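You operate a simulated robot arm through the tools that you are given. There is no shell and no other tool.

You run a simulated robot arm. Do the job below in one go: nothing can be reset, and whatever is moved stays where it is left.

TASK
Switch the small steamer off, cover it, and put its blue roll and the orange tape in the open drawer.
Fine: dial to low; glass lid on the round dish; shut the drawer.

Only the result counts: the job must be done as asked and must still hold three seconds after the hand-in. Knocking over, shifting, dropping, spilling or breaking anything else fails it. Lids that push on must go on centred and level and be pressed home; caps that screw on are set level and turned clockwise until they are tight.

THE ROBOT
A 7-joint arm with a fingered hand, fixed in place. Base frame: the origin is at the foot of the arm, x ahead of it, y to its left, z up. Readings come in mm, degrees, newtons and seconds.
With the tool pointing down near the work surface it reaches from about 360 to 700 mm from the base axis. Its first joint turns from -69.0 to 172.0 degrees. Payload 3.2 kg.
The tool frame sits at the grasp point between the pads (the TCP): z along the fingers, y along the line on which they close. The tips reach 26 mm beyond it. The gripper opens to 88 mm. The gripper's body begins 30 mm behind the TCP. The gripper is a hand of 5 fingers: y runs from the thumb to the fingers, the wrist lies at [-16, -108, -172] in the tool frame, and closing takes about 1.5 s.
Orientation is that of the tool frame in the base frame, as a unit quaternion [w, x, y, z]. With the fingers straight down and the wrist toward the robot, the tool's x, y and z point along [0, 1, 0], [1, 0, 0] and [0, 0, -1] of the base frame.

THE INTERFACE
- The arm moves only by the tool apply_moves. Its argument "motion" is one flat list of numbers, 7 for each row, row after row: the turn, a rotation vector about the tool's x, y, z in degrees, then the shift along the tool's x, y, z in mm, then the gripper command, from -1 (fully open) to 1 (shut), values between in proportion. In form: [rx, ry, rz, tx, ty, tz, grip, rx, ry, rz, tx, ty, tz, grip, ...]. A call has 1 to 20 rows; each row is the pose to reach, as a shift and turn from the pose commanded when the call began, along the tool's axes at that moment. Rows are played at 5 a second. More than 50 mm and 8.6 degrees between two rows, or a gripper value outside its range, and nothing of the call is played. A pose out of reach is approached as far as the arm can. The call stops where the force on the tool passes 60 N (or 10 N more than at its start, if that is more) or the arm is blocked; 0.2 s more then pass. Each finger travels about 72 mm/s and halts on what it meets, pressing with about 28 N; the grip force reading is that of the motor and also rises with nothing between the fingers. The clock runs only during rows and for 0.2 s after the last one: add rows that repeat a pose to give the fingers time. It gives the time, the measured TCP pose, the force on the tool (base axes), the opening and the grip force at its end, in the units of the frame above (readings bear some noise), with the torque about the TCP (base axes, N m) and any sound that the robot's microphone picked up.
- Cameras (640 x 400 px; columns grow to the right, rows downward): "scene" is fixed at [220.9, -651.1, 1474.3]; the picture's right is [0.90, -0.43, 0.00], its down [-0.17, -0.35, -0.92] and it looks along [0.40, 0.83, -0.39] (base axes); focal length 279 px, centre (320, 200). "wrist" rides on the gripper at [67, -98, -117] in the tool frame; the picture's right is [-0.71, 0.33, -0.62], its down [-0.65, -0.65, 0.39] and it looks along [-0.28, 0.68, 0.68] (tool axes); focal length 234 px, centre (320, 200). There is no depth. A picture from a camera that has moved, and an enlarged one, comes with that camera's place and axes in the base frame and with its lens.
- grab_frame(camera): a new picture of that camera. The clock stands still meanwhile.
- lift_body(by): slides the trunk up (or, below 0, down) by that many mm; the arm rides with it, the base frame stays. It gives what a move gives, with no picture.
- set_grasp(shape): the hand has 5 fingers and takes this shape, open, in about a second: jaw (thumb against the fingers, like two jaws); tri (thumb and two fingers); tip (a fingertip pinch); poke (one finger out to press); point (the index stretched); flat (the hand flat); cup (the hand cupped); fist (a fist). The gripper value then closes the fingers along that shape, each until it touches; the sizes above hold for jaw. It gives what a move gives, with no picture.
- close_up(camera, box): a new picture of the part [left, top, right, bottom] of that camera's present view, enlarged. The clock stands still meanwhile.
- close_job(): hands the job in; it is judged then, once.

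Nothing tells you positions but the pictures and the camera data. Unless the task says otherwise, let go and move clear before handing in.

The tools are called after ">>>" as a command line: name --argument value ..., lists and objects as JSON in quotes. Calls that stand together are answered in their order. apply_moves: Moves the arm, as the interface text tells. Its arguments: {"type":"object","properties":{"motion":{"type":"array"}},"required":["motion"]} The other tools are called the same way: lift_body (by) slides the trunk up or down; set_grasp (shape) gives the hand a shape; grab_frame (camera) takes a picture; close_up (camera, box) takes an enlarged picture of a part of a camera's view; close_job () hands the job in.

At the start:

```text
time: 0.0
eef_pos: [393.1, -11.9, 1373.9]
tcp_rot: [0.001, 0.708, 0.706, 0.0]
ft_force: [0.6, 1.0, 0.5]
torque: [0.01, -0.02, -0.02]
grip_width: 87.7
grasp_force: 0.1
shape: jaw
trunk travel left (down, up): [-775.0, 65.0]
```

scene: 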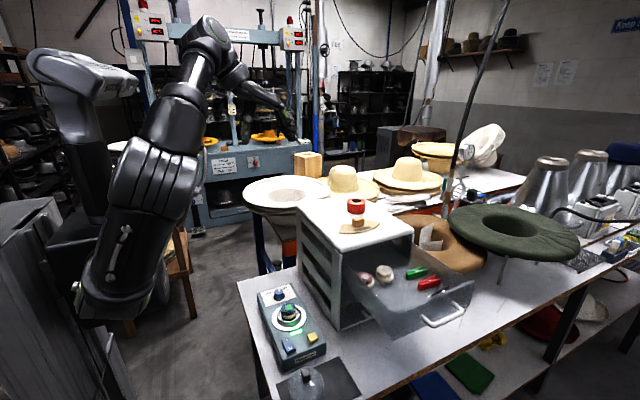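
wrist: 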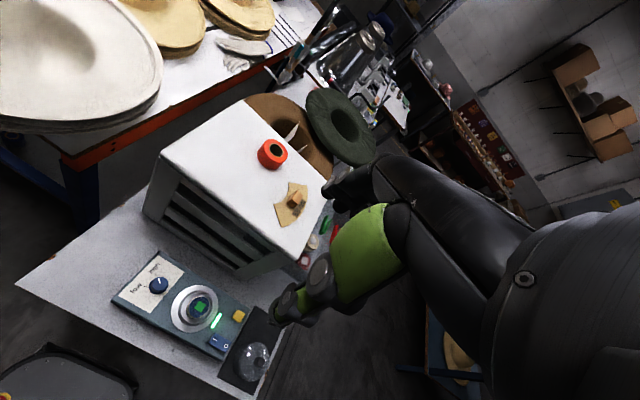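

I see a hat workshop bench with a drawer cabinet (open drawer, orange tape on its top), a small steamer control panel with a round dish and a glass lid on a dark mat. I'll take close-ups first to locate everything.

>>> close_up --camera "scene" --box '[240, 270, 370, 400]'

>>> close_up --camera "scene" --box '[290, 180, 490, 340]'

>>> close_up --camera "wrist" --box '[100, 230, 300, 400]'

>>> close_up --camera "wrist" --box '[140, 90, 360, 290]'

```text
3.08 times, centred on (305, 335) of scene
camera zoom: at [220.9, -651.1, 1474.3], right [0.9, -0.43, 0.0], down [-0.17, -0.35, -0.92], along [0.4, 0.83, -0.39], focal length 857 px, centre (366, -215)
```

zoom: 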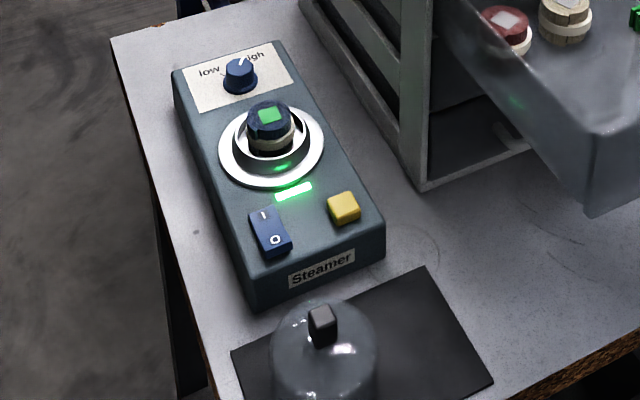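

```text
2.50 times, centred on (390, 260) of scene
camera zoom: at [220.9, -651.1, 1474.3], right [0.9, -0.43, 0.0], down [-0.17, -0.35, -0.92], along [0.4, 0.83, -0.39], focal length 696 px, centre (145, 50)
```

zoom: 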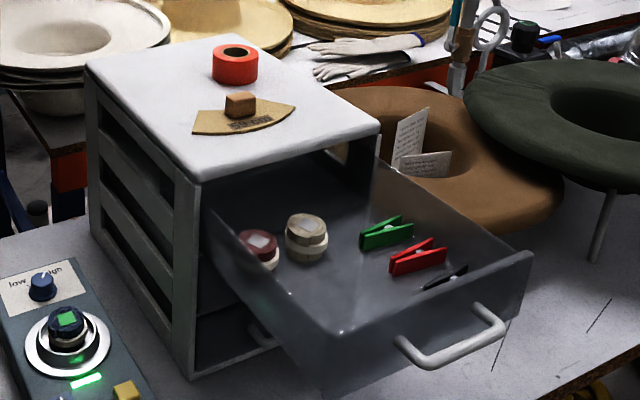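

```text
2.35 times, centred on (200, 315) of wrist
camera zoom: at [295.1, 54.1, 1490.1], right [0.33, -0.71, 0.62], down [-0.65, -0.65, -0.39], along [0.68, -0.28, -0.68], focal length 551 px, centre (602, -71)
```

zoom: 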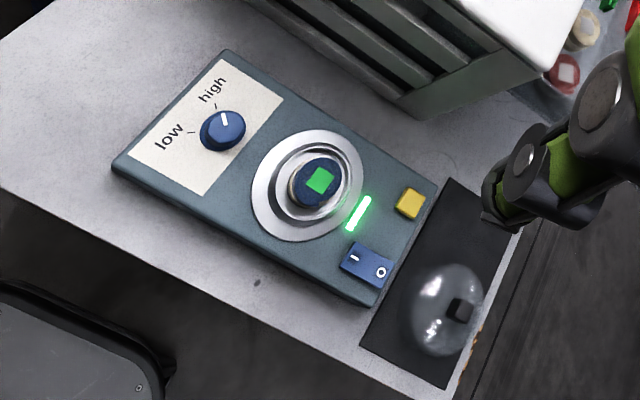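

```text
2.00 times, centred on (250, 190) of wrist
camera zoom: at [295.1, 54.1, 1490.1], right [0.33, -0.71, 0.62], down [-0.65, -0.65, -0.39], along [0.68, -0.28, -0.68], focal length 468 px, centre (460, 220)
```

zoom: 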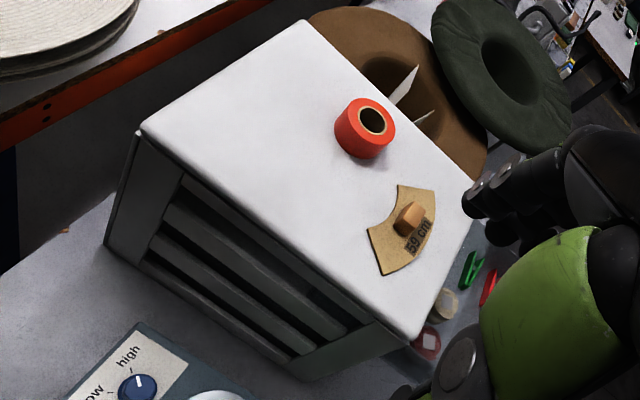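

The bench surface is at about z=795. I place the dial near [405, 40, 851], the roll near [405, -54], the rocker near [372, -146], the lid knob near [376, -250, 868] and the tape near [684, 50, 1106]. I'll lower the trunk to get better views.

>>> lift_body --by -230

>>> grab_frame --camera "wrist"

>>> grab_frame --camera "scene"

```text
time: 2.4
eef_pos: [391.8, -11.7, 1144.9]
tcp_rot: [0.0, 0.706, 0.708, 0.0]
ft_force: [0.4, 0.4, -0.8]
torque: [-0.02, 0.0, 0.01]
grip_width: 87.6
grasp_force: 0.1
shape: jaw
trunk travel left (down, up): [-545.0, 295.0]
```

```text
taken
camera wrist: at [295.1, 54.2, 1260.2], right [0.33, -0.71, 0.62], down [-0.65, -0.65, -0.39], along [0.68, -0.28, -0.68], focal length 234 px, centre (320, 200)
```

wrist: 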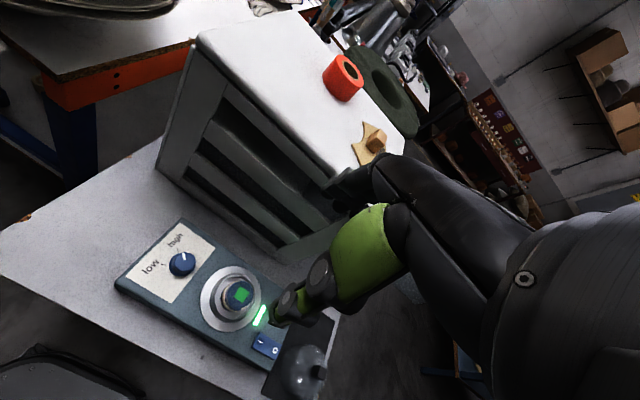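

```text
taken
```

scene: 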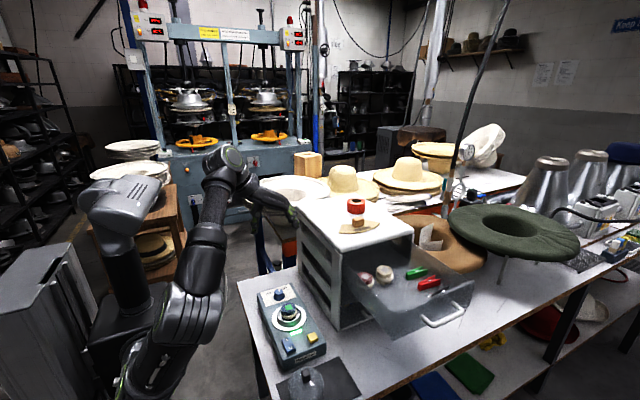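

The view is closer now. I'll enlarge the steamer panel and the dial to read the markings.

>>> close_up --camera "wrist" --box '[110, 210, 230, 310]'

>>> close_up --camera "wrist" --box '[190, 250, 340, 400]'

>>> close_up --camera "scene" --box '[255, 280, 335, 370]'

>>> close_up --camera "scene" --box '[260, 330, 370, 400]'

>>> close_up --camera "scene" --box '[340, 240, 480, 350]'

>>> close_up --camera "wrist" --box '[260, 130, 460, 350]'

```text
4.00 times, centred on (170, 260) of wrist
camera zoom: at [295.1, 54.2, 1260.2], right [0.33, -0.71, 0.62], down [-0.65, -0.65, -0.39], along [0.68, -0.28, -0.68], focal length 937 px, centre (920, -40)
```

zoom: 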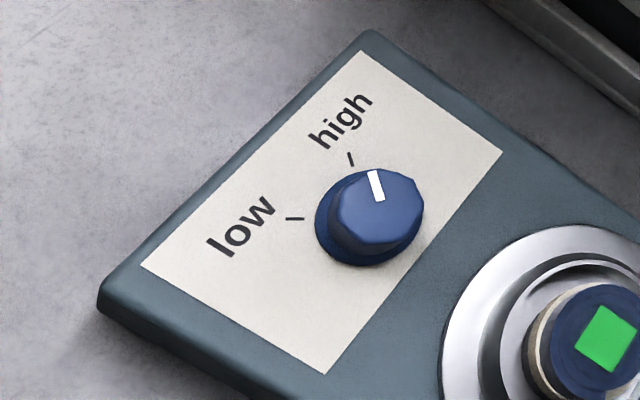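

```text
2.67 times, centred on (265, 325) of wrist
camera zoom: at [295.1, 54.2, 1260.2], right [0.33, -0.71, 0.62], down [-0.65, -0.65, -0.39], along [0.68, -0.28, -0.68], focal length 624 px, centre (467, -133)
```

zoom: 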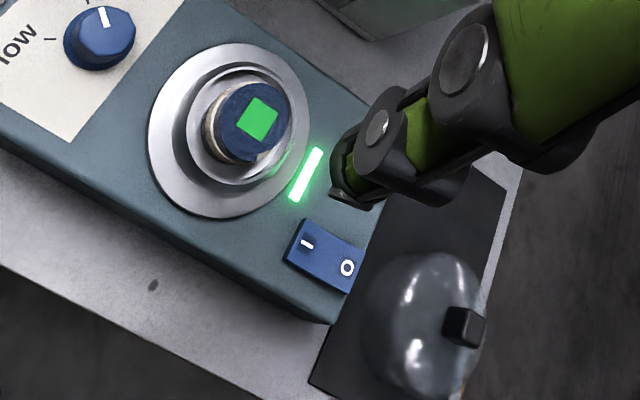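

```text
4.44 times, centred on (295, 325) of scene
camera zoom: at [220.9, -651.1, 1474.3], right [0.9, -0.43, 0.0], down [-0.17, -0.35, -0.92], along [0.4, 0.83, -0.39], focal length 1238 px, centre (431, -356)
```

zoom: 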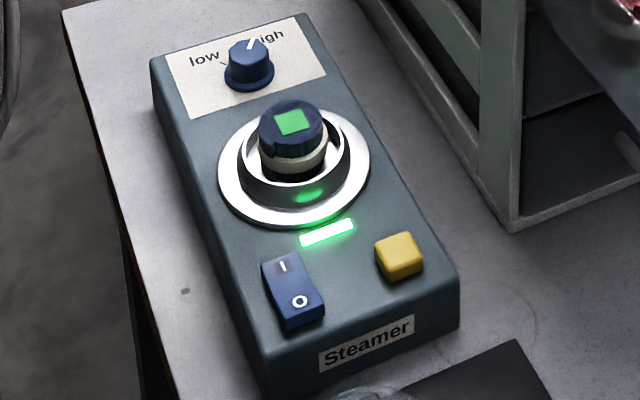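

```text
5.71 times, centred on (315, 365) of scene
camera zoom: at [220.9, -651.1, 1474.3], right [0.9, -0.43, 0.0], down [-0.17, -0.35, -0.92], along [0.4, 0.83, -0.39], focal length 1592 px, centre (349, -743)
```

zoom: 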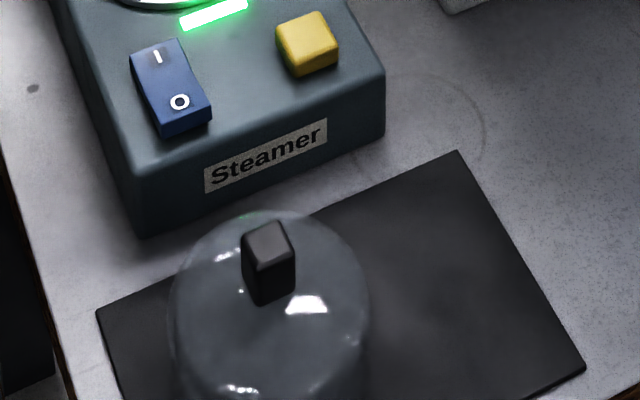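

```text
3.64 times, centred on (410, 295) of scene
camera zoom: at [220.9, -651.1, 1474.3], right [0.9, -0.43, 0.0], down [-0.17, -0.35, -0.92], along [0.4, 0.83, -0.39], focal length 1013 px, centre (-7, -146)
```

zoom: 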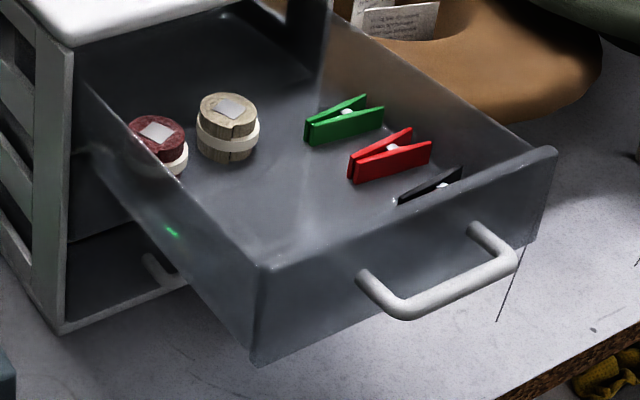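

```text
1.82 times, centred on (360, 240) of wrist
camera zoom: at [295.1, 54.2, 1260.2], right [0.33, -0.71, 0.62], down [-0.65, -0.65, -0.39], along [0.68, -0.28, -0.68], focal length 426 px, centre (247, 127)
```

zoom: 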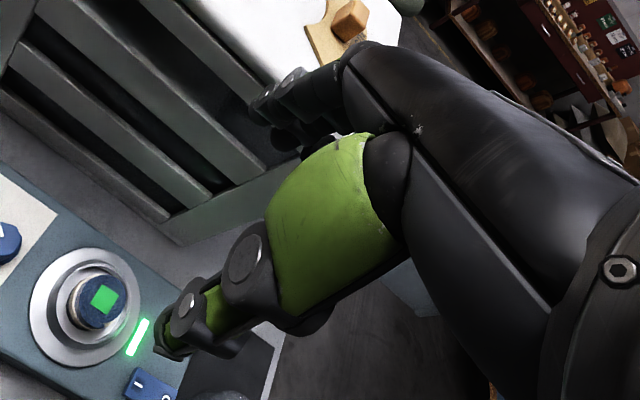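

I have the panel layout: the dial points at "high" and has to turn about 70° counter-clockwise, seen from above, to reach "low". Next I'll look at the hand itself to judge its geometry.

>>> close_up --camera "scene" --box '[200, 140, 330, 240]'

>>> set_grasp --shape "tip"

>>> close_up --camera "scene" --box '[200, 140, 330, 240]'

>>> grab_frame --camera "wrist"

```text
4.00 times, centred on (265, 190) of scene
camera zoom: at [220.9, -651.1, 1474.3], right [0.9, -0.43, 0.0], down [-0.17, -0.35, -0.92], along [0.4, 0.83, -0.39], focal length 1114 px, centre (540, 240)
```

zoom: 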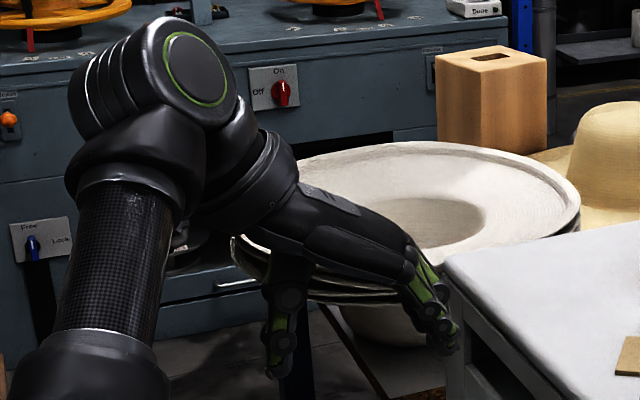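

```text
time: 3.3
eef_pos: [394.0, -12.0, 1144.6]
tcp_rot: [0.0, 0.707, 0.707, 0.0]
ft_force: [0.1, 0.0, -1.2]
torque: [0.0, 0.01, 0.01]
grip_width: 87.9
grasp_force: 0.0
shape: tip
trunk travel left (down, up): [-545.0, 295.0]
```

```text
4.00 times, centred on (265, 190) of scene
camera zoom: at [220.9, -651.1, 1474.3], right [0.9, -0.43, 0.0], down [-0.17, -0.35, -0.92], along [0.4, 0.83, -0.39], focal length 1114 px, centre (540, 240)
```

zoom: 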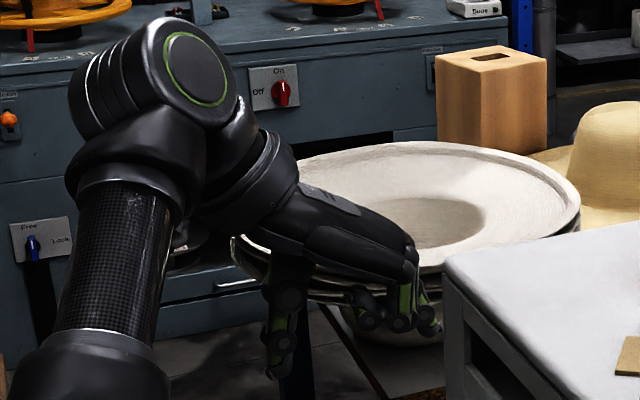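

```text
taken
camera wrist: at [295.1, 54.1, 1260.1], right [0.33, -0.71, 0.62], down [-0.65, -0.65, -0.39], along [0.68, -0.28, -0.68], focal length 234 px, centre (320, 200)
```

wrist: 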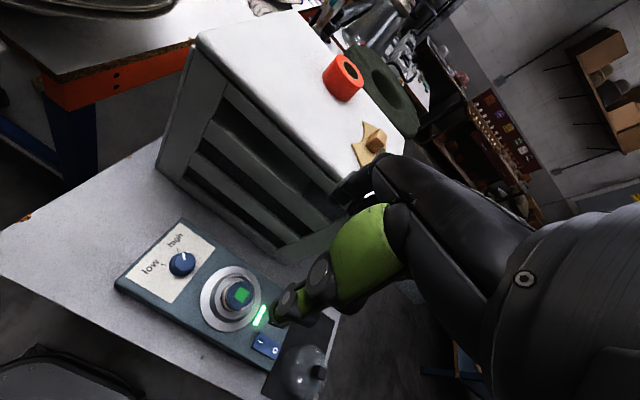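

The hand is human-like, with the thumb towards the robot and the fingers ahead. I'll try the poke shape and find where its fingertip sits relative to the TCP before pressing the rocker.

>>> set_grasp --shape "poke"

>>> close_up --camera "scene" --box '[230, 170, 320, 240]'

>>> grab_frame --camera "wrist"

```text
time: 4.2
eef_pos: [392.5, -11.8, 1143.2]
tcp_rot: [0.0, 0.707, 0.707, 0.001]
ft_force: [0.5, 0.1, 0.2]
torque: [0.0, 0.04, 0.01]
grip_width: 0.0
grasp_force: 0.0
shape: poke
trunk travel left (down, up): [-545.0, 295.0]
```

```text
5.71 times, centred on (275, 205) of scene
camera zoom: at [220.9, -651.1, 1474.3], right [0.9, -0.43, 0.0], down [-0.17, -0.35, -0.92], along [0.4, 0.83, -0.39], focal length 1592 px, centre (577, 171)
```

zoom: 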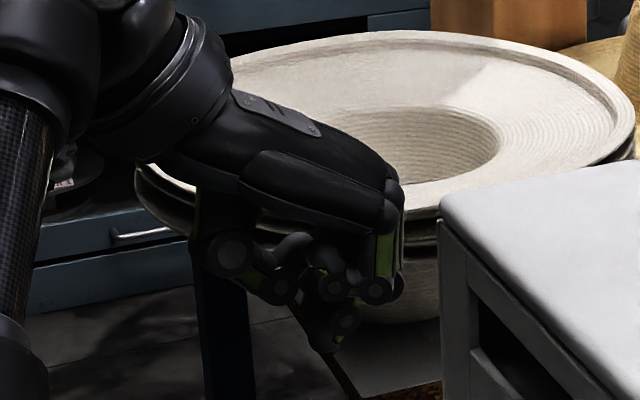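

```text
taken
camera wrist: at [295.2, 54.1, 1260.1], right [0.33, -0.71, 0.62], down [-0.65, -0.65, -0.39], along [0.68, -0.28, -0.68], focal length 234 px, centre (320, 200)
```

wrist: 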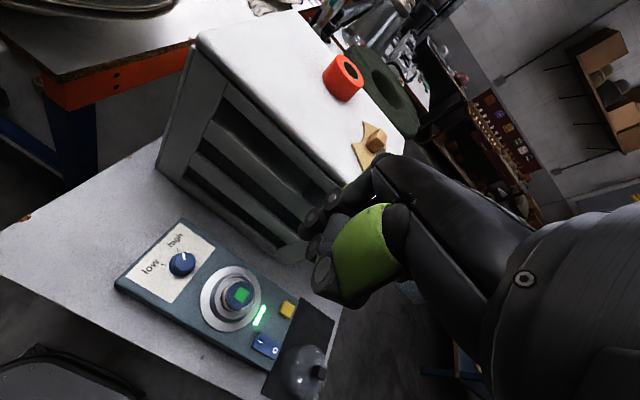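

The poke fingertip appears to be about 30 mm below the TCP and slightly to the -y side. I'll move over the rocker's O end and then lower the trunk.

>>> apply_moves --motion '[0, 0, 0, -35, -6, 0, 1, 0, 0, 0, -70, -12, 0, 1, 0, 0, 0, -105, -18, 0, 1, 0, 0, 0, -138, -22, 0, 1, 0, 0, 0, -138, -22, 0, 1]'

>>> lift_body --by -200

>>> grab_frame --camera "scene"

>>> grab_frame --camera "wrist"

```text
time: 5.4
eef_pos: [372.6, -149.3, 1143.6]
tcp_rot: [0.0, 0.707, 0.707, 0.0]
ft_force: [-0.4, 0.5, -0.7]
torque: [-0.02, -0.03, 0.02]
grip_width: 0.1
grasp_force: 28.1
shape: jaw
trunk travel left (down, up): [-545.0, 295.0]
```

```text
time: 7.6
eef_pos: [371.8, -149.5, 943.1]
tcp_rot: [0.001, 0.707, 0.707, 0.0]
ft_force: [0.5, -0.5, 0.2]
torque: [0.01, 0.01, -0.03]
grip_width: 0.0
grasp_force: 28.5
shape: jaw
trunk travel left (down, up): [-345.0, 495.0]
```

```text
taken
```

scene: 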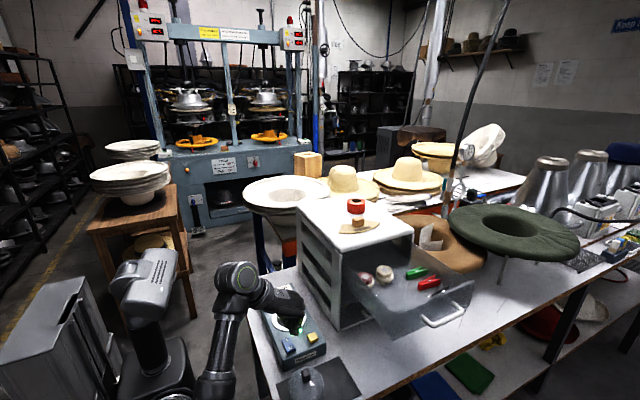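

```text
taken
camera wrist: at [275.4, -83.6, 1059.2], right [0.33, -0.71, 0.62], down [-0.65, -0.65, -0.39], along [0.68, -0.28, -0.68], focal length 234 px, centre (320, 200)
```

wrist: 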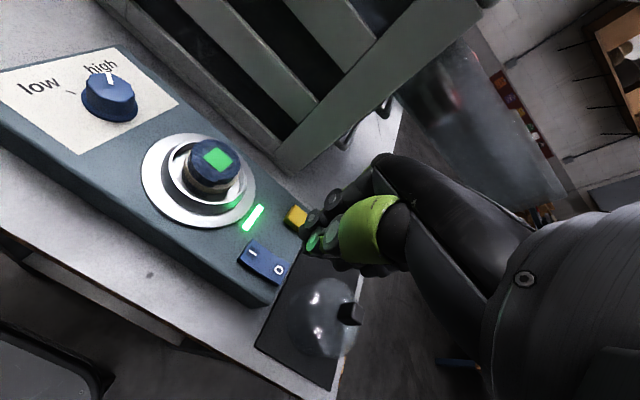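

>>> close_up --camera "scene" --box '[230, 260, 340, 350]'

>>> close_up --camera "wrist" --box '[220, 160, 400, 310]'

```text
4.44 times, centred on (285, 305) of scene
camera zoom: at [220.9, -651.1, 1474.3], right [0.9, -0.43, 0.0], down [-0.17, -0.35, -0.92], along [0.4, 0.83, -0.39], focal length 1238 px, centre (476, -267)
```

zoom: 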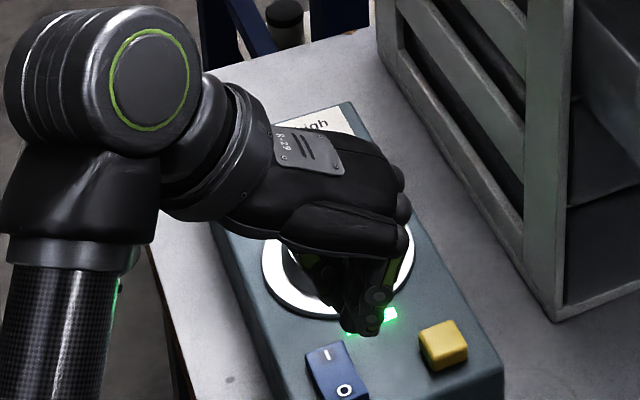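

```text
2.67 times, centred on (310, 235) of wrist
camera zoom: at [275.4, -83.6, 1059.2], right [0.33, -0.71, 0.62], down [-0.65, -0.65, -0.39], along [0.68, -0.28, -0.68], focal length 624 px, centre (347, 107)
```

zoom: 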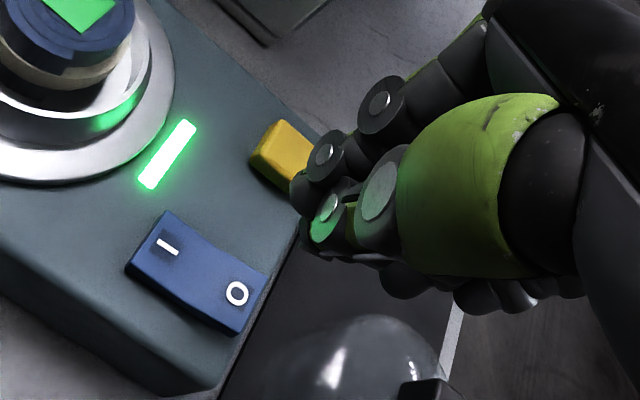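

The hand reverted to a closed jaw when I commanded grip 1. I'll set poke again and hold -1, then look at where the finger is.

>>> set_grasp --shape "poke"

>>> close_up --camera "scene" --box '[250, 270, 340, 350]'

>>> close_up --camera "wrist" --box '[220, 160, 400, 310]'

```text
time: 8.5
eef_pos: [372.7, -149.4, 942.9]
tcp_rot: [0.0, 0.707, 0.707, 0.0]
ft_force: [-0.2, 0.3, -0.1]
torque: [-0.01, 0.03, -0.01]
grip_width: 0.0
grasp_force: 0.0
shape: poke
trunk travel left (down, up): [-345.0, 495.0]
```

```text
5.00 times, centred on (295, 310) of scene
camera zoom: at [220.9, -651.1, 1474.3], right [0.9, -0.43, 0.0], down [-0.17, -0.35, -0.92], along [0.4, 0.83, -0.39], focal length 1393 px, centre (445, -350)
```

zoom: 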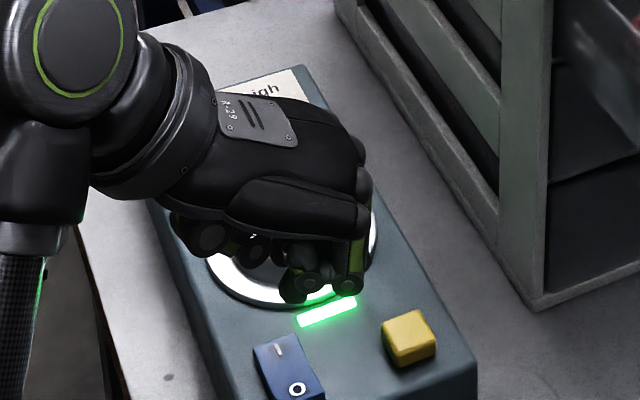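

```text
2.67 times, centred on (310, 235) of wrist
camera zoom: at [275.4, -83.6, 1059.2], right [0.33, -0.71, 0.62], down [-0.65, -0.65, -0.39], along [0.68, -0.28, -0.68], focal length 624 px, centre (347, 107)
```

zoom: 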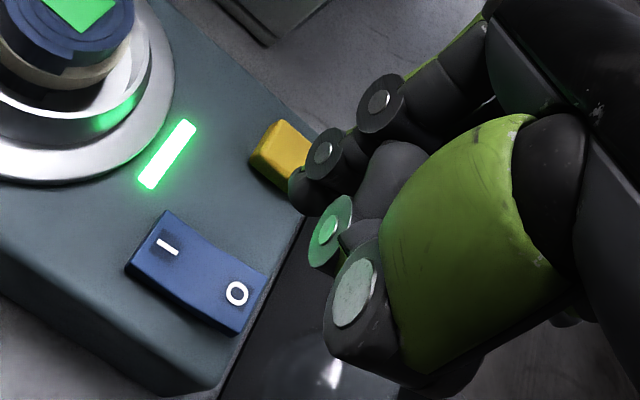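

>>> close_up --camera "wrist" --box '[260, 180, 360, 280]'

>>> close_up --camera "scene" --box '[265, 295, 325, 350]'

```text
4.00 times, centred on (310, 230) of wrist
camera zoom: at [275.4, -83.6, 1059.2], right [0.33, -0.71, 0.62], down [-0.65, -0.65, -0.39], along [0.68, -0.28, -0.68], focal length 937 px, centre (360, 80)
```

zoom: 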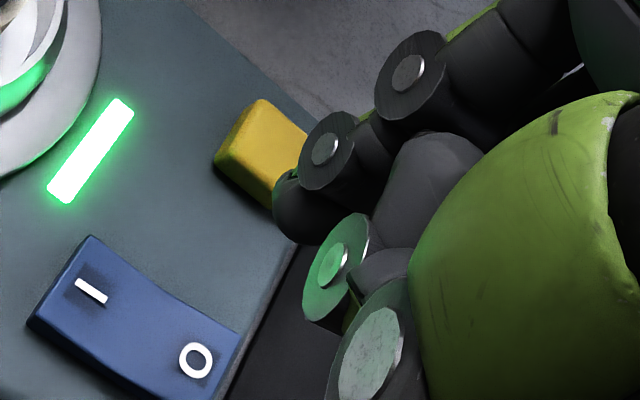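

```text
7.27 times, centred on (295, 322) of scene
camera zoom: at [220.9, -651.1, 1474.3], right [0.9, -0.43, 0.0], down [-0.17, -0.35, -0.92], along [0.4, 0.83, -0.39], focal length 2026 px, centre (502, -691)
```

zoom: 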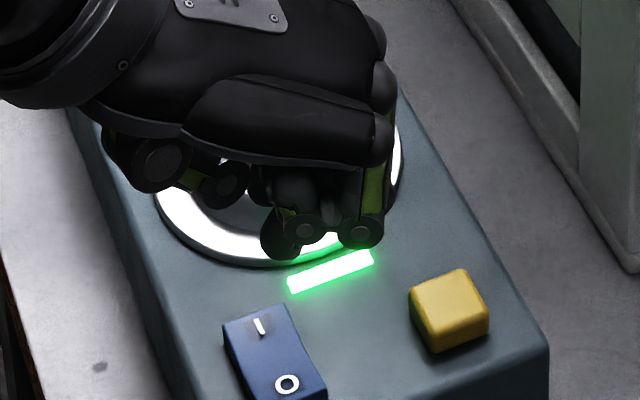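

The poke finger should be the index, close to the tool axis and about 27 mm beyond the TCP. I'll move it over the O end, go down to about 18 mm above it, and check.

>>> apply_moves --motion '[0, 0, 0, -20, -4, 0, -1, 0, 0, 0, -20, -4, 25, -1, 0, 0, 0, -20, -4, 45, -1, 0, 0, 0, -20, -4, 45, -1]'

>>> close_up --camera "scene" --box '[260, 295, 330, 365]'

>>> close_up --camera "wrist" --box '[240, 180, 360, 290]'

```text
time: 9.5
eef_pos: [367.5, -170.7, 897.4]
tcp_rot: [0.0, 0.707, 0.707, 0.0]
ft_force: [0.1, 0.2, 0.0]
torque: [-0.02, -0.01, -0.01]
grip_width: 0.1
grasp_force: 0.1
shape: poke
trunk travel left (down, up): [-345.0, 495.0]
```

```text
5.71 times, centred on (295, 330) of scene
camera zoom: at [220.9, -651.1, 1474.3], right [0.9, -0.43, 0.0], down [-0.17, -0.35, -0.92], along [0.4, 0.83, -0.39], focal length 1592 px, centre (463, -543)
```

zoom: 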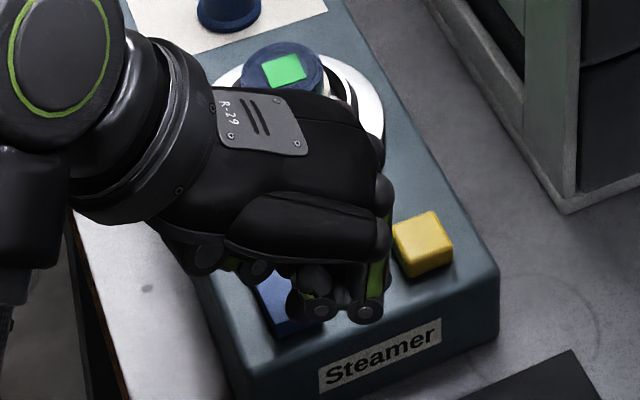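

```text
3.64 times, centred on (300, 235) of wrist
camera zoom: at [271.1, -105.5, 1014.4], right [0.33, -0.71, 0.62], down [-0.65, -0.65, -0.39], along [0.68, -0.28, -0.68], focal length 852 px, centre (393, 73)
```

zoom: 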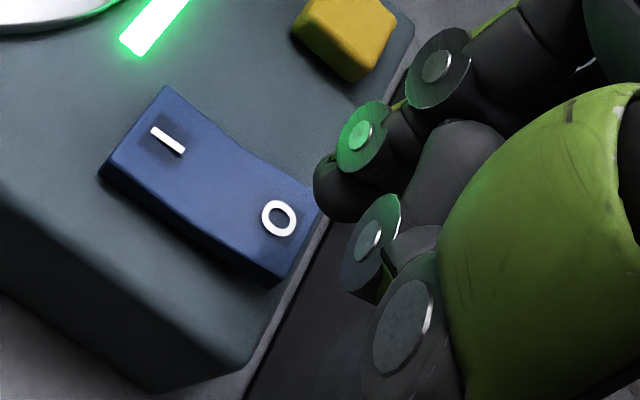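

The fingertip lines up with the O mark. I'll press down in small steps.

>>> apply_moves --motion '[0, 0, 0, 2, 0, 6, -1, 0, 0, 0, 2, 0, 10, -1, 0, 0, 0, 2, 0, 14, -1, 0, 0, 0, 2, 0, 17, -1, 0, 0, 0, 2, 0, 20, -1]'

>>> close_up --camera "wrist" --box '[200, 150, 360, 290]'

```text
time: 10.7
eef_pos: [369.3, -168.7, 877.5]
tcp_rot: [0.0, 0.707, 0.708, 0.0]
ft_force: [0.6, 0.5, -0.6]
torque: [-0.04, -0.01, 0.01]
grip_width: 0.0
grasp_force: 0.0
shape: poke
trunk travel left (down, up): [-345.0, 495.0]
```

```text
2.86 times, centred on (280, 220) of wrist
camera zoom: at [272.0, -102.1, 994.5], right [0.33, -0.71, 0.62], down [-0.65, -0.65, -0.39], along [0.68, -0.28, -0.68], focal length 669 px, centre (434, 143)
```

zoom: 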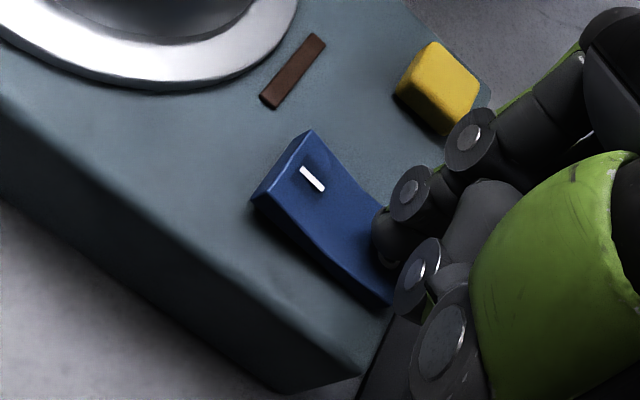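

The green light went out, so the steamer is off. I'll back away upwards and carry the hand over the dial, yawed 35° clockwise so there is room to turn it counter-clockwise.

>>> apply_moves --motion '[0, 0, 0, 0, 0, -35, -1, 0, 0, 0, 0, 0, -70, -1, 0, 0, 7, 42, 7, -75, -1, 0, 0, 14, 84, 14, -75, -1, 0, 0, 21, 126, 21, -75, -1, 0, 0, 28, 168, 28, -75, -1, 0, 0, 35, 208, 36, -75, -1, 0, 0, 35, 208, 36, -75, -1]'

>>> set_grasp --shape "tri"

>>> grab_frame --camera "wrist"

>>> close_up --camera "scene" --box '[230, 240, 350, 340]'

```text
time: 12.5
eef_pos: [405.1, 40.1, 954.6]
tcp_rot: [0.0, 0.888, 0.46, 0.001]
ft_force: [0.2, -0.1, -0.8]
torque: [0.0, 0.01, 0.04]
grip_width: 0.0
grasp_force: 0.0
shape: poke
trunk travel left (down, up): [-345.0, 495.0]
```

```text
time: 13.4
eef_pos: [404.5, 39.7, 954.5]
tcp_rot: [-0.001, 0.887, 0.461, 0.0]
ft_force: [-0.4, 0.5, 0.4]
torque: [-0.01, 0.02, -0.03]
grip_width: 87.7
grasp_force: 0.0
shape: tri
trunk travel left (down, up): [-345.0, 495.0]
```

```text
taken
camera wrist: at [363.1, 149.9, 1070.2], right [-0.13, -0.77, 0.62], down [-0.91, -0.16, -0.39], along [0.4, -0.62, -0.68], focal length 234 px, centre (320, 200)
```

wrist: 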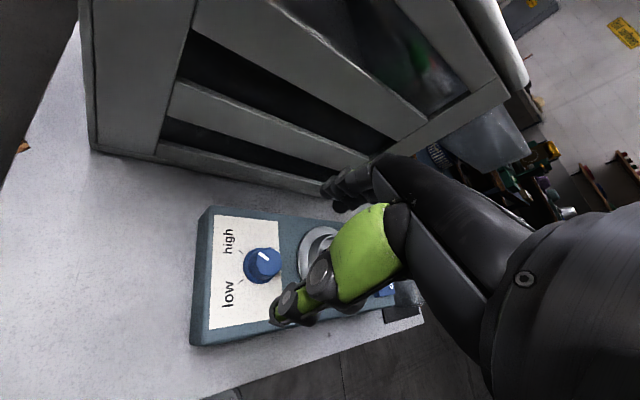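

```text
4.00 times, centred on (290, 290) of scene
camera zoom: at [220.9, -651.1, 1474.3], right [0.9, -0.43, 0.0], down [-0.17, -0.35, -0.92], along [0.4, 0.83, -0.39], focal length 1114 px, centre (440, -160)
```

zoom: 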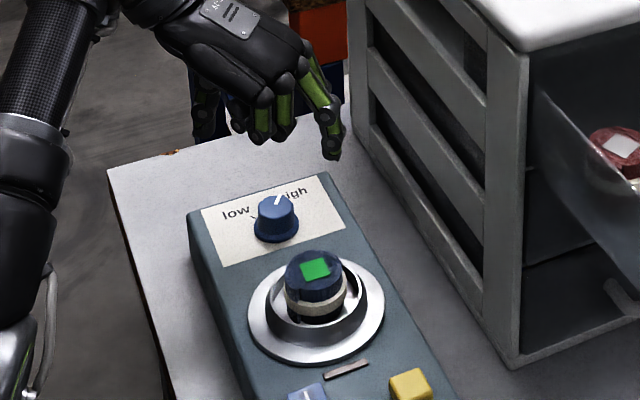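

>>> close_up --camera "wrist" --box '[200, 200, 340, 340]'

>>> close_up --camera "scene" --box '[255, 255, 315, 325]'

```text
2.86 times, centred on (270, 270) of wrist
camera zoom: at [363.1, 149.9, 1070.2], right [-0.13, -0.77, 0.62], down [-0.91, -0.16, -0.39], along [0.4, -0.62, -0.68], focal length 669 px, centre (463, 0)
```

zoom: 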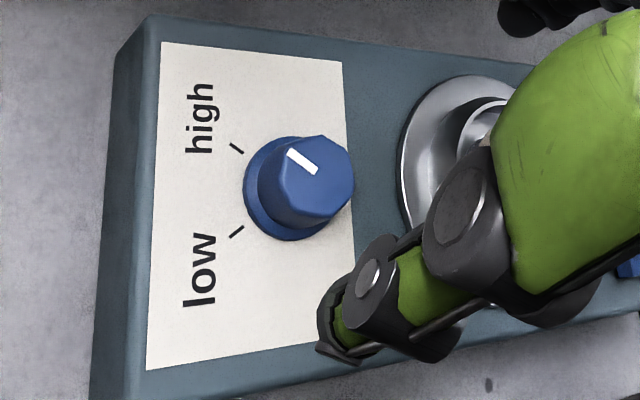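

```text
5.71 times, centred on (285, 290) of scene
camera zoom: at [220.9, -651.1, 1474.3], right [0.9, -0.43, 0.0], down [-0.17, -0.35, -0.92], along [0.4, 0.83, -0.39], focal length 1592 px, centre (520, -314)
```

zoom: 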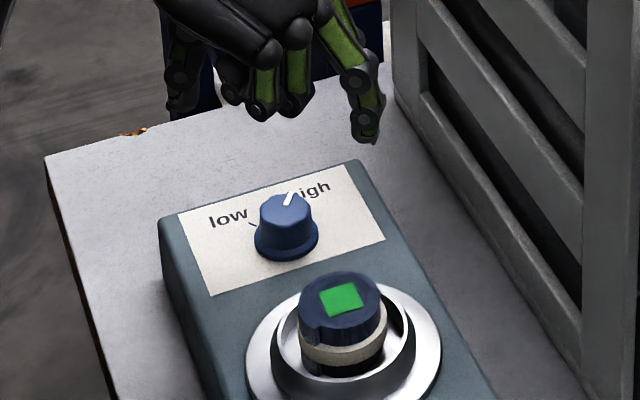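

The dial axis is at about (405, 38.5), with the low and high ticks about 34° either side of +y. I'll descend around it with the tri shape still open.

>>> apply_moves --motion '[0, 0, 0, -0.7, 1, 30, -1, 0, 0, 0, -0.7, 1, 55, -1, 0, 0, 0, -0.7, 1, 70, -1, 0, 0, 0, -0.7, 1, 78, -1, 0, 0, 0, -0.7, 1, 82, -1, 0, 0, 0, -0.7, 1, 82, -1]'

>>> close_up --camera "wrist" --box '[200, 160, 380, 320]'

>>> close_up --camera "scene" --box '[245, 250, 325, 320]'

```text
time: 14.8
eef_pos: [407.6, 39.4, 870.9]
tcp_rot: [0.001, 0.887, 0.461, 0.0]
ft_force: [-0.2, 0.8, 0.5]
torque: [-0.03, -0.02, 0.0]
grip_width: 88.1
grasp_force: 0.1
shape: tri
trunk travel left (down, up): [-345.0, 495.0]
```

```text
2.50 times, centred on (290, 240) of wrist
camera zoom: at [365.2, 148.9, 987.6], right [-0.13, -0.77, 0.62], down [-0.91, -0.16, -0.39], along [0.4, -0.62, -0.68], focal length 585 px, centre (395, 100)
```

zoom: 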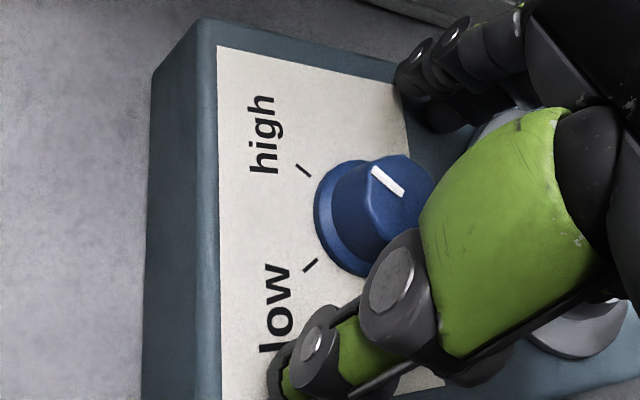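

```text
5.71 times, centred on (285, 285) of scene
camera zoom: at [220.9, -651.1, 1474.3], right [0.9, -0.43, 0.0], down [-0.17, -0.35, -0.92], along [0.4, 0.83, -0.39], focal length 1592 px, centre (520, -286)
```

zoom: 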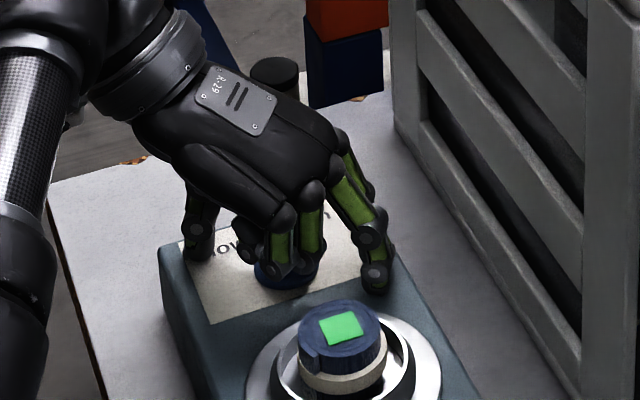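

The dial sits between the thumb and the two fingers. I'll close on it with a tiny centring correction.

>>> apply_moves --motion '[0, 0, 0, 0, -1.3, 0, -0.5, 0, 0, 0, 0, -1.3, 0, 0, 0, 0, 0, 0, -1.3, 0, 0.4, 0, 0, 0, 0, -1.3, 0, 1, 0, 0, 0, 0, -1.3, 0, 1, 0, 0, 0, 0, -1.3, 0, 1, 0, 0, 0, 0, -1.3, 0, 1, 0, 0, 0, 0, -1.3, 0, 1]'

>>> close_up --camera "wrist" --box '[200, 160, 380, 320]'

>>> close_up --camera "scene" --box '[245, 250, 325, 320]'

```text
time: 16.6
eef_pos: [403.8, 41.3, 871.6]
tcp_rot: [0.001, 0.887, 0.462, 0.001]
ft_force: [-4.8, 9.5, 2.6]
torque: [0.27, 0.24, -0.04]
grip_width: 19.6
grasp_force: 28.5
shape: tri
trunk travel left (down, up): [-345.0, 495.0]
```

```text
2.50 times, centred on (290, 240) of wrist
camera zoom: at [362.1, 151.7, 988.6], right [-0.13, -0.77, 0.62], down [-0.91, -0.16, -0.39], along [0.4, -0.62, -0.68], focal length 585 px, centre (395, 100)
```

zoom: 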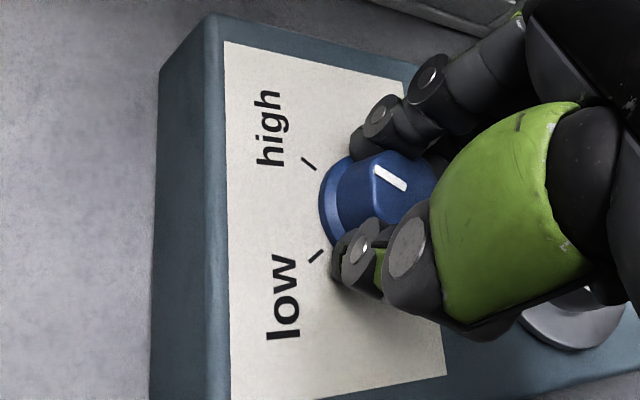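

```text
5.71 times, centred on (285, 285) of scene
camera zoom: at [220.9, -651.1, 1474.3], right [0.9, -0.43, 0.0], down [-0.17, -0.35, -0.92], along [0.4, 0.83, -0.39], focal length 1592 px, centre (520, -286)
```

zoom: 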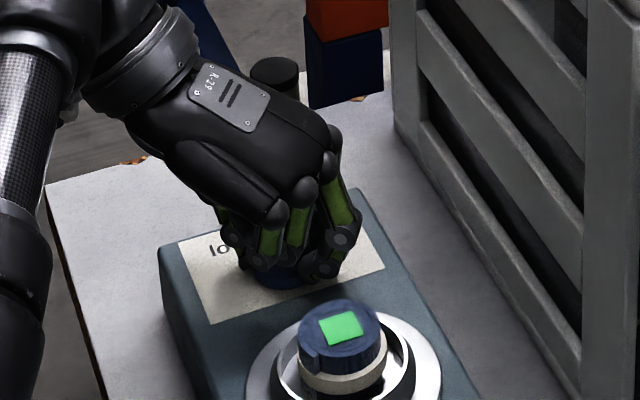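

The grip is on the dial (opening about 20 mm). I'll now turn the hand 70° counter-clockwise seen from above, about the dial axis.

>>> apply_moves --motion '[0, 0, 0, 0, -2, 0, 1, 0, 0, -7, -0.24, -1.99, 0, 1, 0, 0, -14, -0.48, -1.94, 0, 1, 0, 0, -21, -0.72, -1.87, 0, 1, 0, 0, -28, -0.94, -1.77, 0, 1, 0, 0, -35, -1.15, -1.64, 0, 1, 0, 0, -42, -1.34, -1.49, 0, 1, 0, 0, -49, -1.51, -1.31, 0, 1, 0, 0, -56, -1.66, -1.12, 0, 1, 0, 0, -63, -1.78, -0.91, 0, 1, 0, 0, -70, -1.88, -0.68, 0, 1, 0, 0, -70, -1.88, -0.68, 0, 1]'

>>> close_up --camera "wrist" --box '[200, 160, 380, 320]'

>>> close_up --camera "scene" --box '[245, 250, 325, 320]'

```text
time: 19.2
eef_pos: [401.7, 38.1, 873.0]
tcp_rot: [0.001, 0.462, 0.887, 0.001]
ft_force: [3.5, -2.2, 20.1]
torque: [-0.08, 0.22, -0.37]
grip_width: 21.4
grasp_force: 28.1
shape: tri
trunk travel left (down, up): [-345.0, 495.0]
```

```text
2.50 times, centred on (290, 240) of wrist
camera zoom: at [283.3, 35.5, 988.2], right [0.68, -0.39, 0.62], down [-0.16, -0.91, -0.39], along [0.72, 0.16, -0.68], focal length 585 px, centre (395, 100)
```

zoom: 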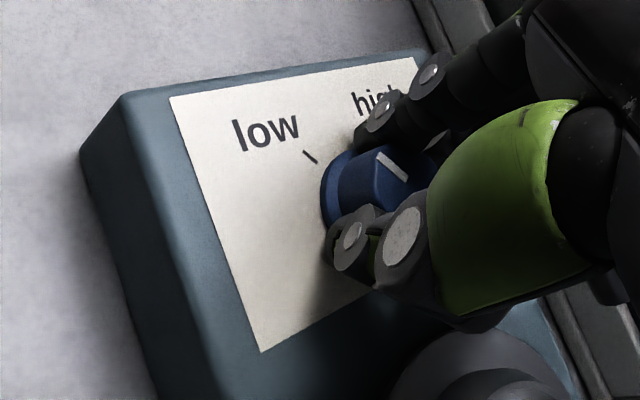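

```text
5.71 times, centred on (285, 285) of scene
camera zoom: at [220.9, -651.1, 1474.3], right [0.9, -0.43, 0.0], down [-0.17, -0.35, -0.92], along [0.4, 0.83, -0.39], focal length 1592 px, centre (520, -286)
```

zoom: 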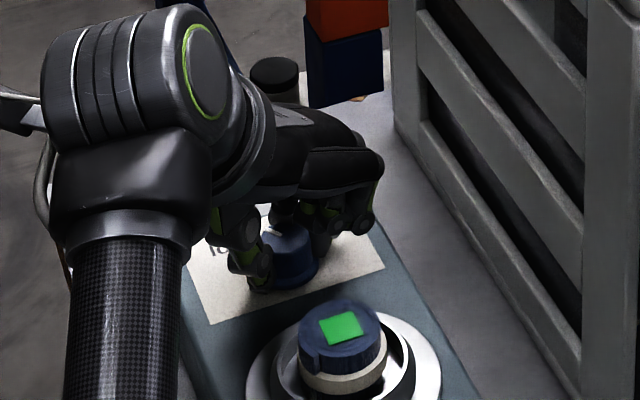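

The dial has turned with the hand. I'll release, rise and inspect where the pointer ended up.

>>> apply_moves --motion '[0, 0, 0, 0, 0, 0, 0, 0, 0, 0, 0, 0, 0, -1, 0, 0, 0, 0, 0, 0, -1, 0, 0, 0, 0, 0, 0, -1, 0, 0, 0, 0, 0, -30, -1, 0, 0, 0, 0, 0, -60, -1, 0, 0, 0, 0, 0, -60, -1]'

>>> close_up --camera "wrist" --box '[180, 160, 340, 300]'

>>> close_up --camera "scene" --box '[255, 270, 315, 320]'

```text
time: 20.8
eef_pos: [403.1, 41.4, 932.2]
tcp_rot: [0.0, 0.462, 0.887, -0.001]
ft_force: [-0.3, -0.6, 0.1]
torque: [-0.01, 0.02, 0.0]
grip_width: 88.0
grasp_force: 0.0
shape: tri
trunk travel left (down, up): [-345.0, 495.0]
```

```text
2.86 times, centred on (260, 230) of wrist
camera zoom: at [285.3, 38.7, 1048.4], right [0.68, -0.39, 0.62], down [-0.16, -0.91, -0.39], along [0.72, 0.16, -0.68], focal length 669 px, centre (491, 114)
```

zoom: 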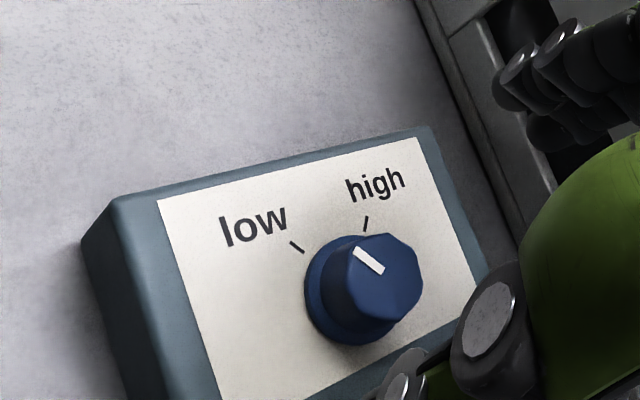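

```text
8.00 times, centred on (285, 295) of scene
camera zoom: at [220.9, -651.1, 1474.3], right [0.9, -0.43, 0.0], down [-0.17, -0.35, -0.92], along [0.4, 0.83, -0.39], focal length 2229 px, centre (600, -560)
```

zoom: 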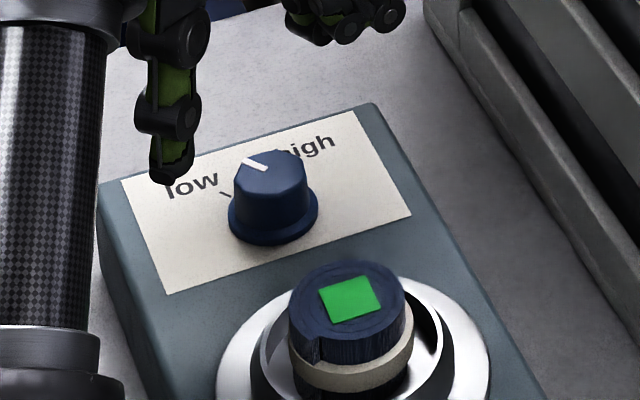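

The pointer is close to "low". I'll zoom further on both cameras to check it accurately.

>>> close_up --camera "wrist" --box '[240, 205, 300, 260]'

>>> close_up --camera "scene" --box '[268, 280, 298, 305]'

```text
7.27 times, centred on (270, 232) of wrist
camera zoom: at [285.3, 38.7, 1048.4], right [0.68, -0.39, 0.62], down [-0.16, -0.91, -0.39], along [0.72, 0.16, -0.68], focal length 1703 px, centre (684, -36)
```

zoom: 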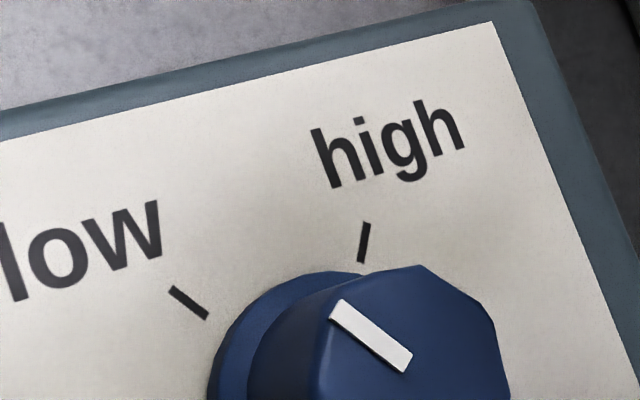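

```text
16.00 times, centred on (283, 292) of scene
camera zoom: at [220.9, -651.1, 1474.3], right [0.9, -0.43, 0.0], down [-0.17, -0.35, -0.92], along [0.4, 0.83, -0.39], focal length 4457 px, centre (912, -1280)
```

zoom: 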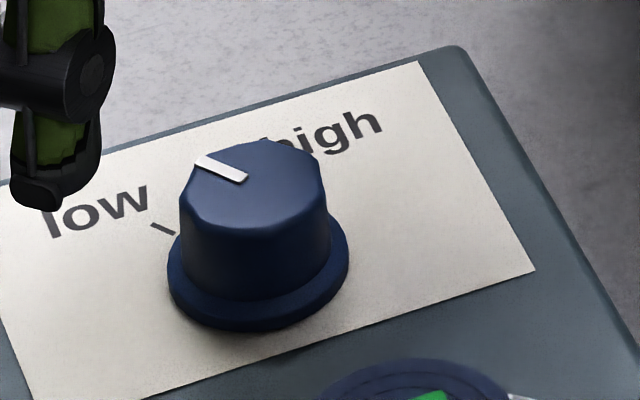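

>>> close_up --camera "scene" --box '[272, 284, 288, 296]'

>>> close_up --camera "wrist" --box '[245, 235, 285, 265]'

```text
16.00 times, centred on (280, 290) of scene
camera zoom: at [220.9, -651.1, 1474.3], right [0.9, -0.43, 0.0], down [-0.17, -0.35, -0.92], along [0.4, 0.83, -0.39], focal length 4457 px, centre (960, -1240)
```

zoom: 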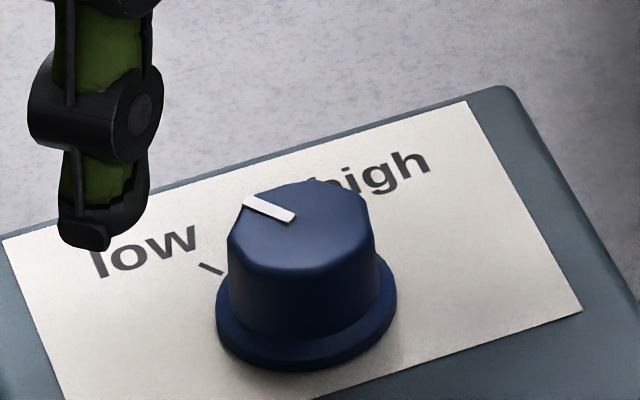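

```text
13.33 times, centred on (265, 250) of wrist
camera zoom: at [285.3, 38.7, 1048.4], right [0.68, -0.39, 0.62], down [-0.16, -0.91, -0.39], along [0.72, 0.16, -0.68], focal length 3122 px, centre (1053, -467)
```

zoom: 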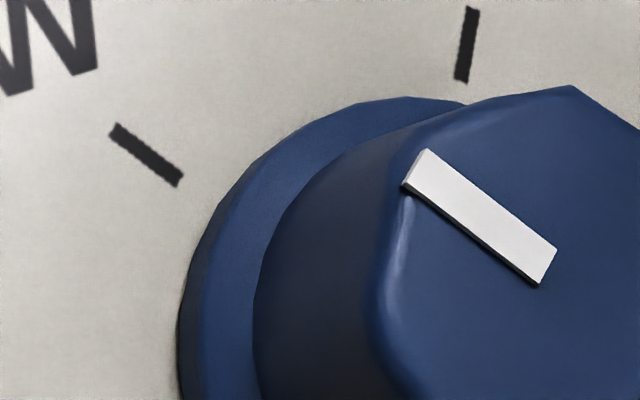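

The pointer is within about 1–2° of the "low" tick, so the dial is done. Next I'll set the jaw, turn the hand straight and move above the roll for a closer look.

>>> apply_moves --motion '[0, 0, 0, 0, 0, -20, -1, 0, 0, 7, -16, -10.6, -25, -1, 0, 0, 14, -32, -21.2, -25, -1, 0, 0, 21, -48, -31.8, -25, -1, 0, 0, 28, -64, -42.4, -25, -1, 0, 0, 35, -79, -52.8, -25, -1, 0, 0, 35, -79, -52.8, -25, -1]'

>>> set_grasp --shape "jaw"

>>> grab_frame --camera "wrist"

>>> close_up --camera "scene" --box '[260, 270, 330, 340]'

```text
time: 22.4
eef_pos: [405.1, -57.1, 956.4]
tcp_rot: [0.0, 0.707, 0.707, 0.0]
ft_force: [0.1, 0.0, -0.3]
torque: [0.0, -0.01, 0.05]
grip_width: 88.0
grasp_force: 0.1
shape: tri
trunk travel left (down, up): [-345.0, 495.0]
```

```text
time: 23.3
eef_pos: [404.3, -56.7, 957.1]
tcp_rot: [0.0, 0.707, 0.707, 0.0]
ft_force: [0.0, 0.5, 0.0]
torque: [0.01, 0.02, 0.01]
grip_width: 87.5
grasp_force: 0.0
shape: jaw
trunk travel left (down, up): [-345.0, 495.0]
```

```text
taken
camera wrist: at [306.9, 8.8, 1072.8], right [0.33, -0.71, 0.62], down [-0.65, -0.65, -0.39], along [0.68, -0.28, -0.68], focal length 234 px, centre (320, 200)
```

wrist: 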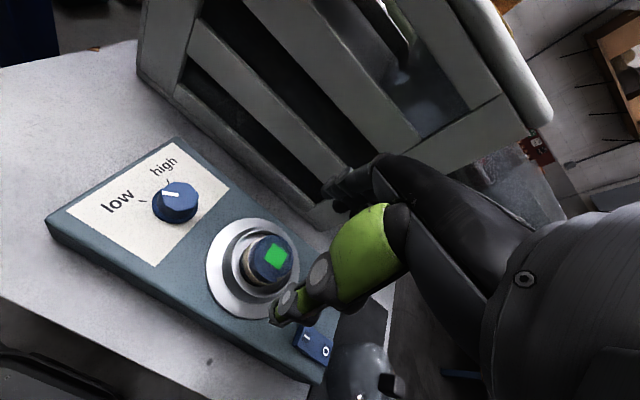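

```text
5.71 times, centred on (295, 305) of scene
camera zoom: at [220.9, -651.1, 1474.3], right [0.9, -0.43, 0.0], down [-0.17, -0.35, -0.92], along [0.4, 0.83, -0.39], focal length 1592 px, centre (463, -400)
```

zoom: 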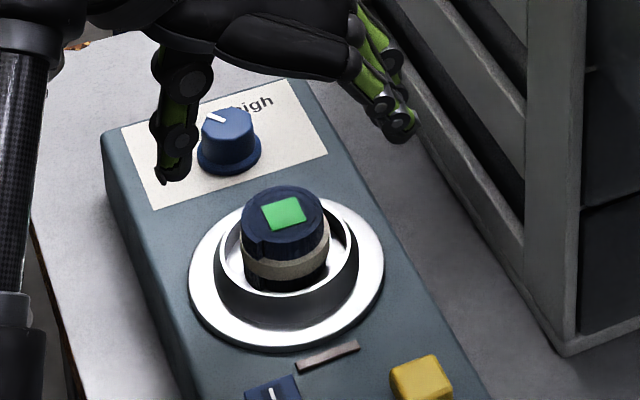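

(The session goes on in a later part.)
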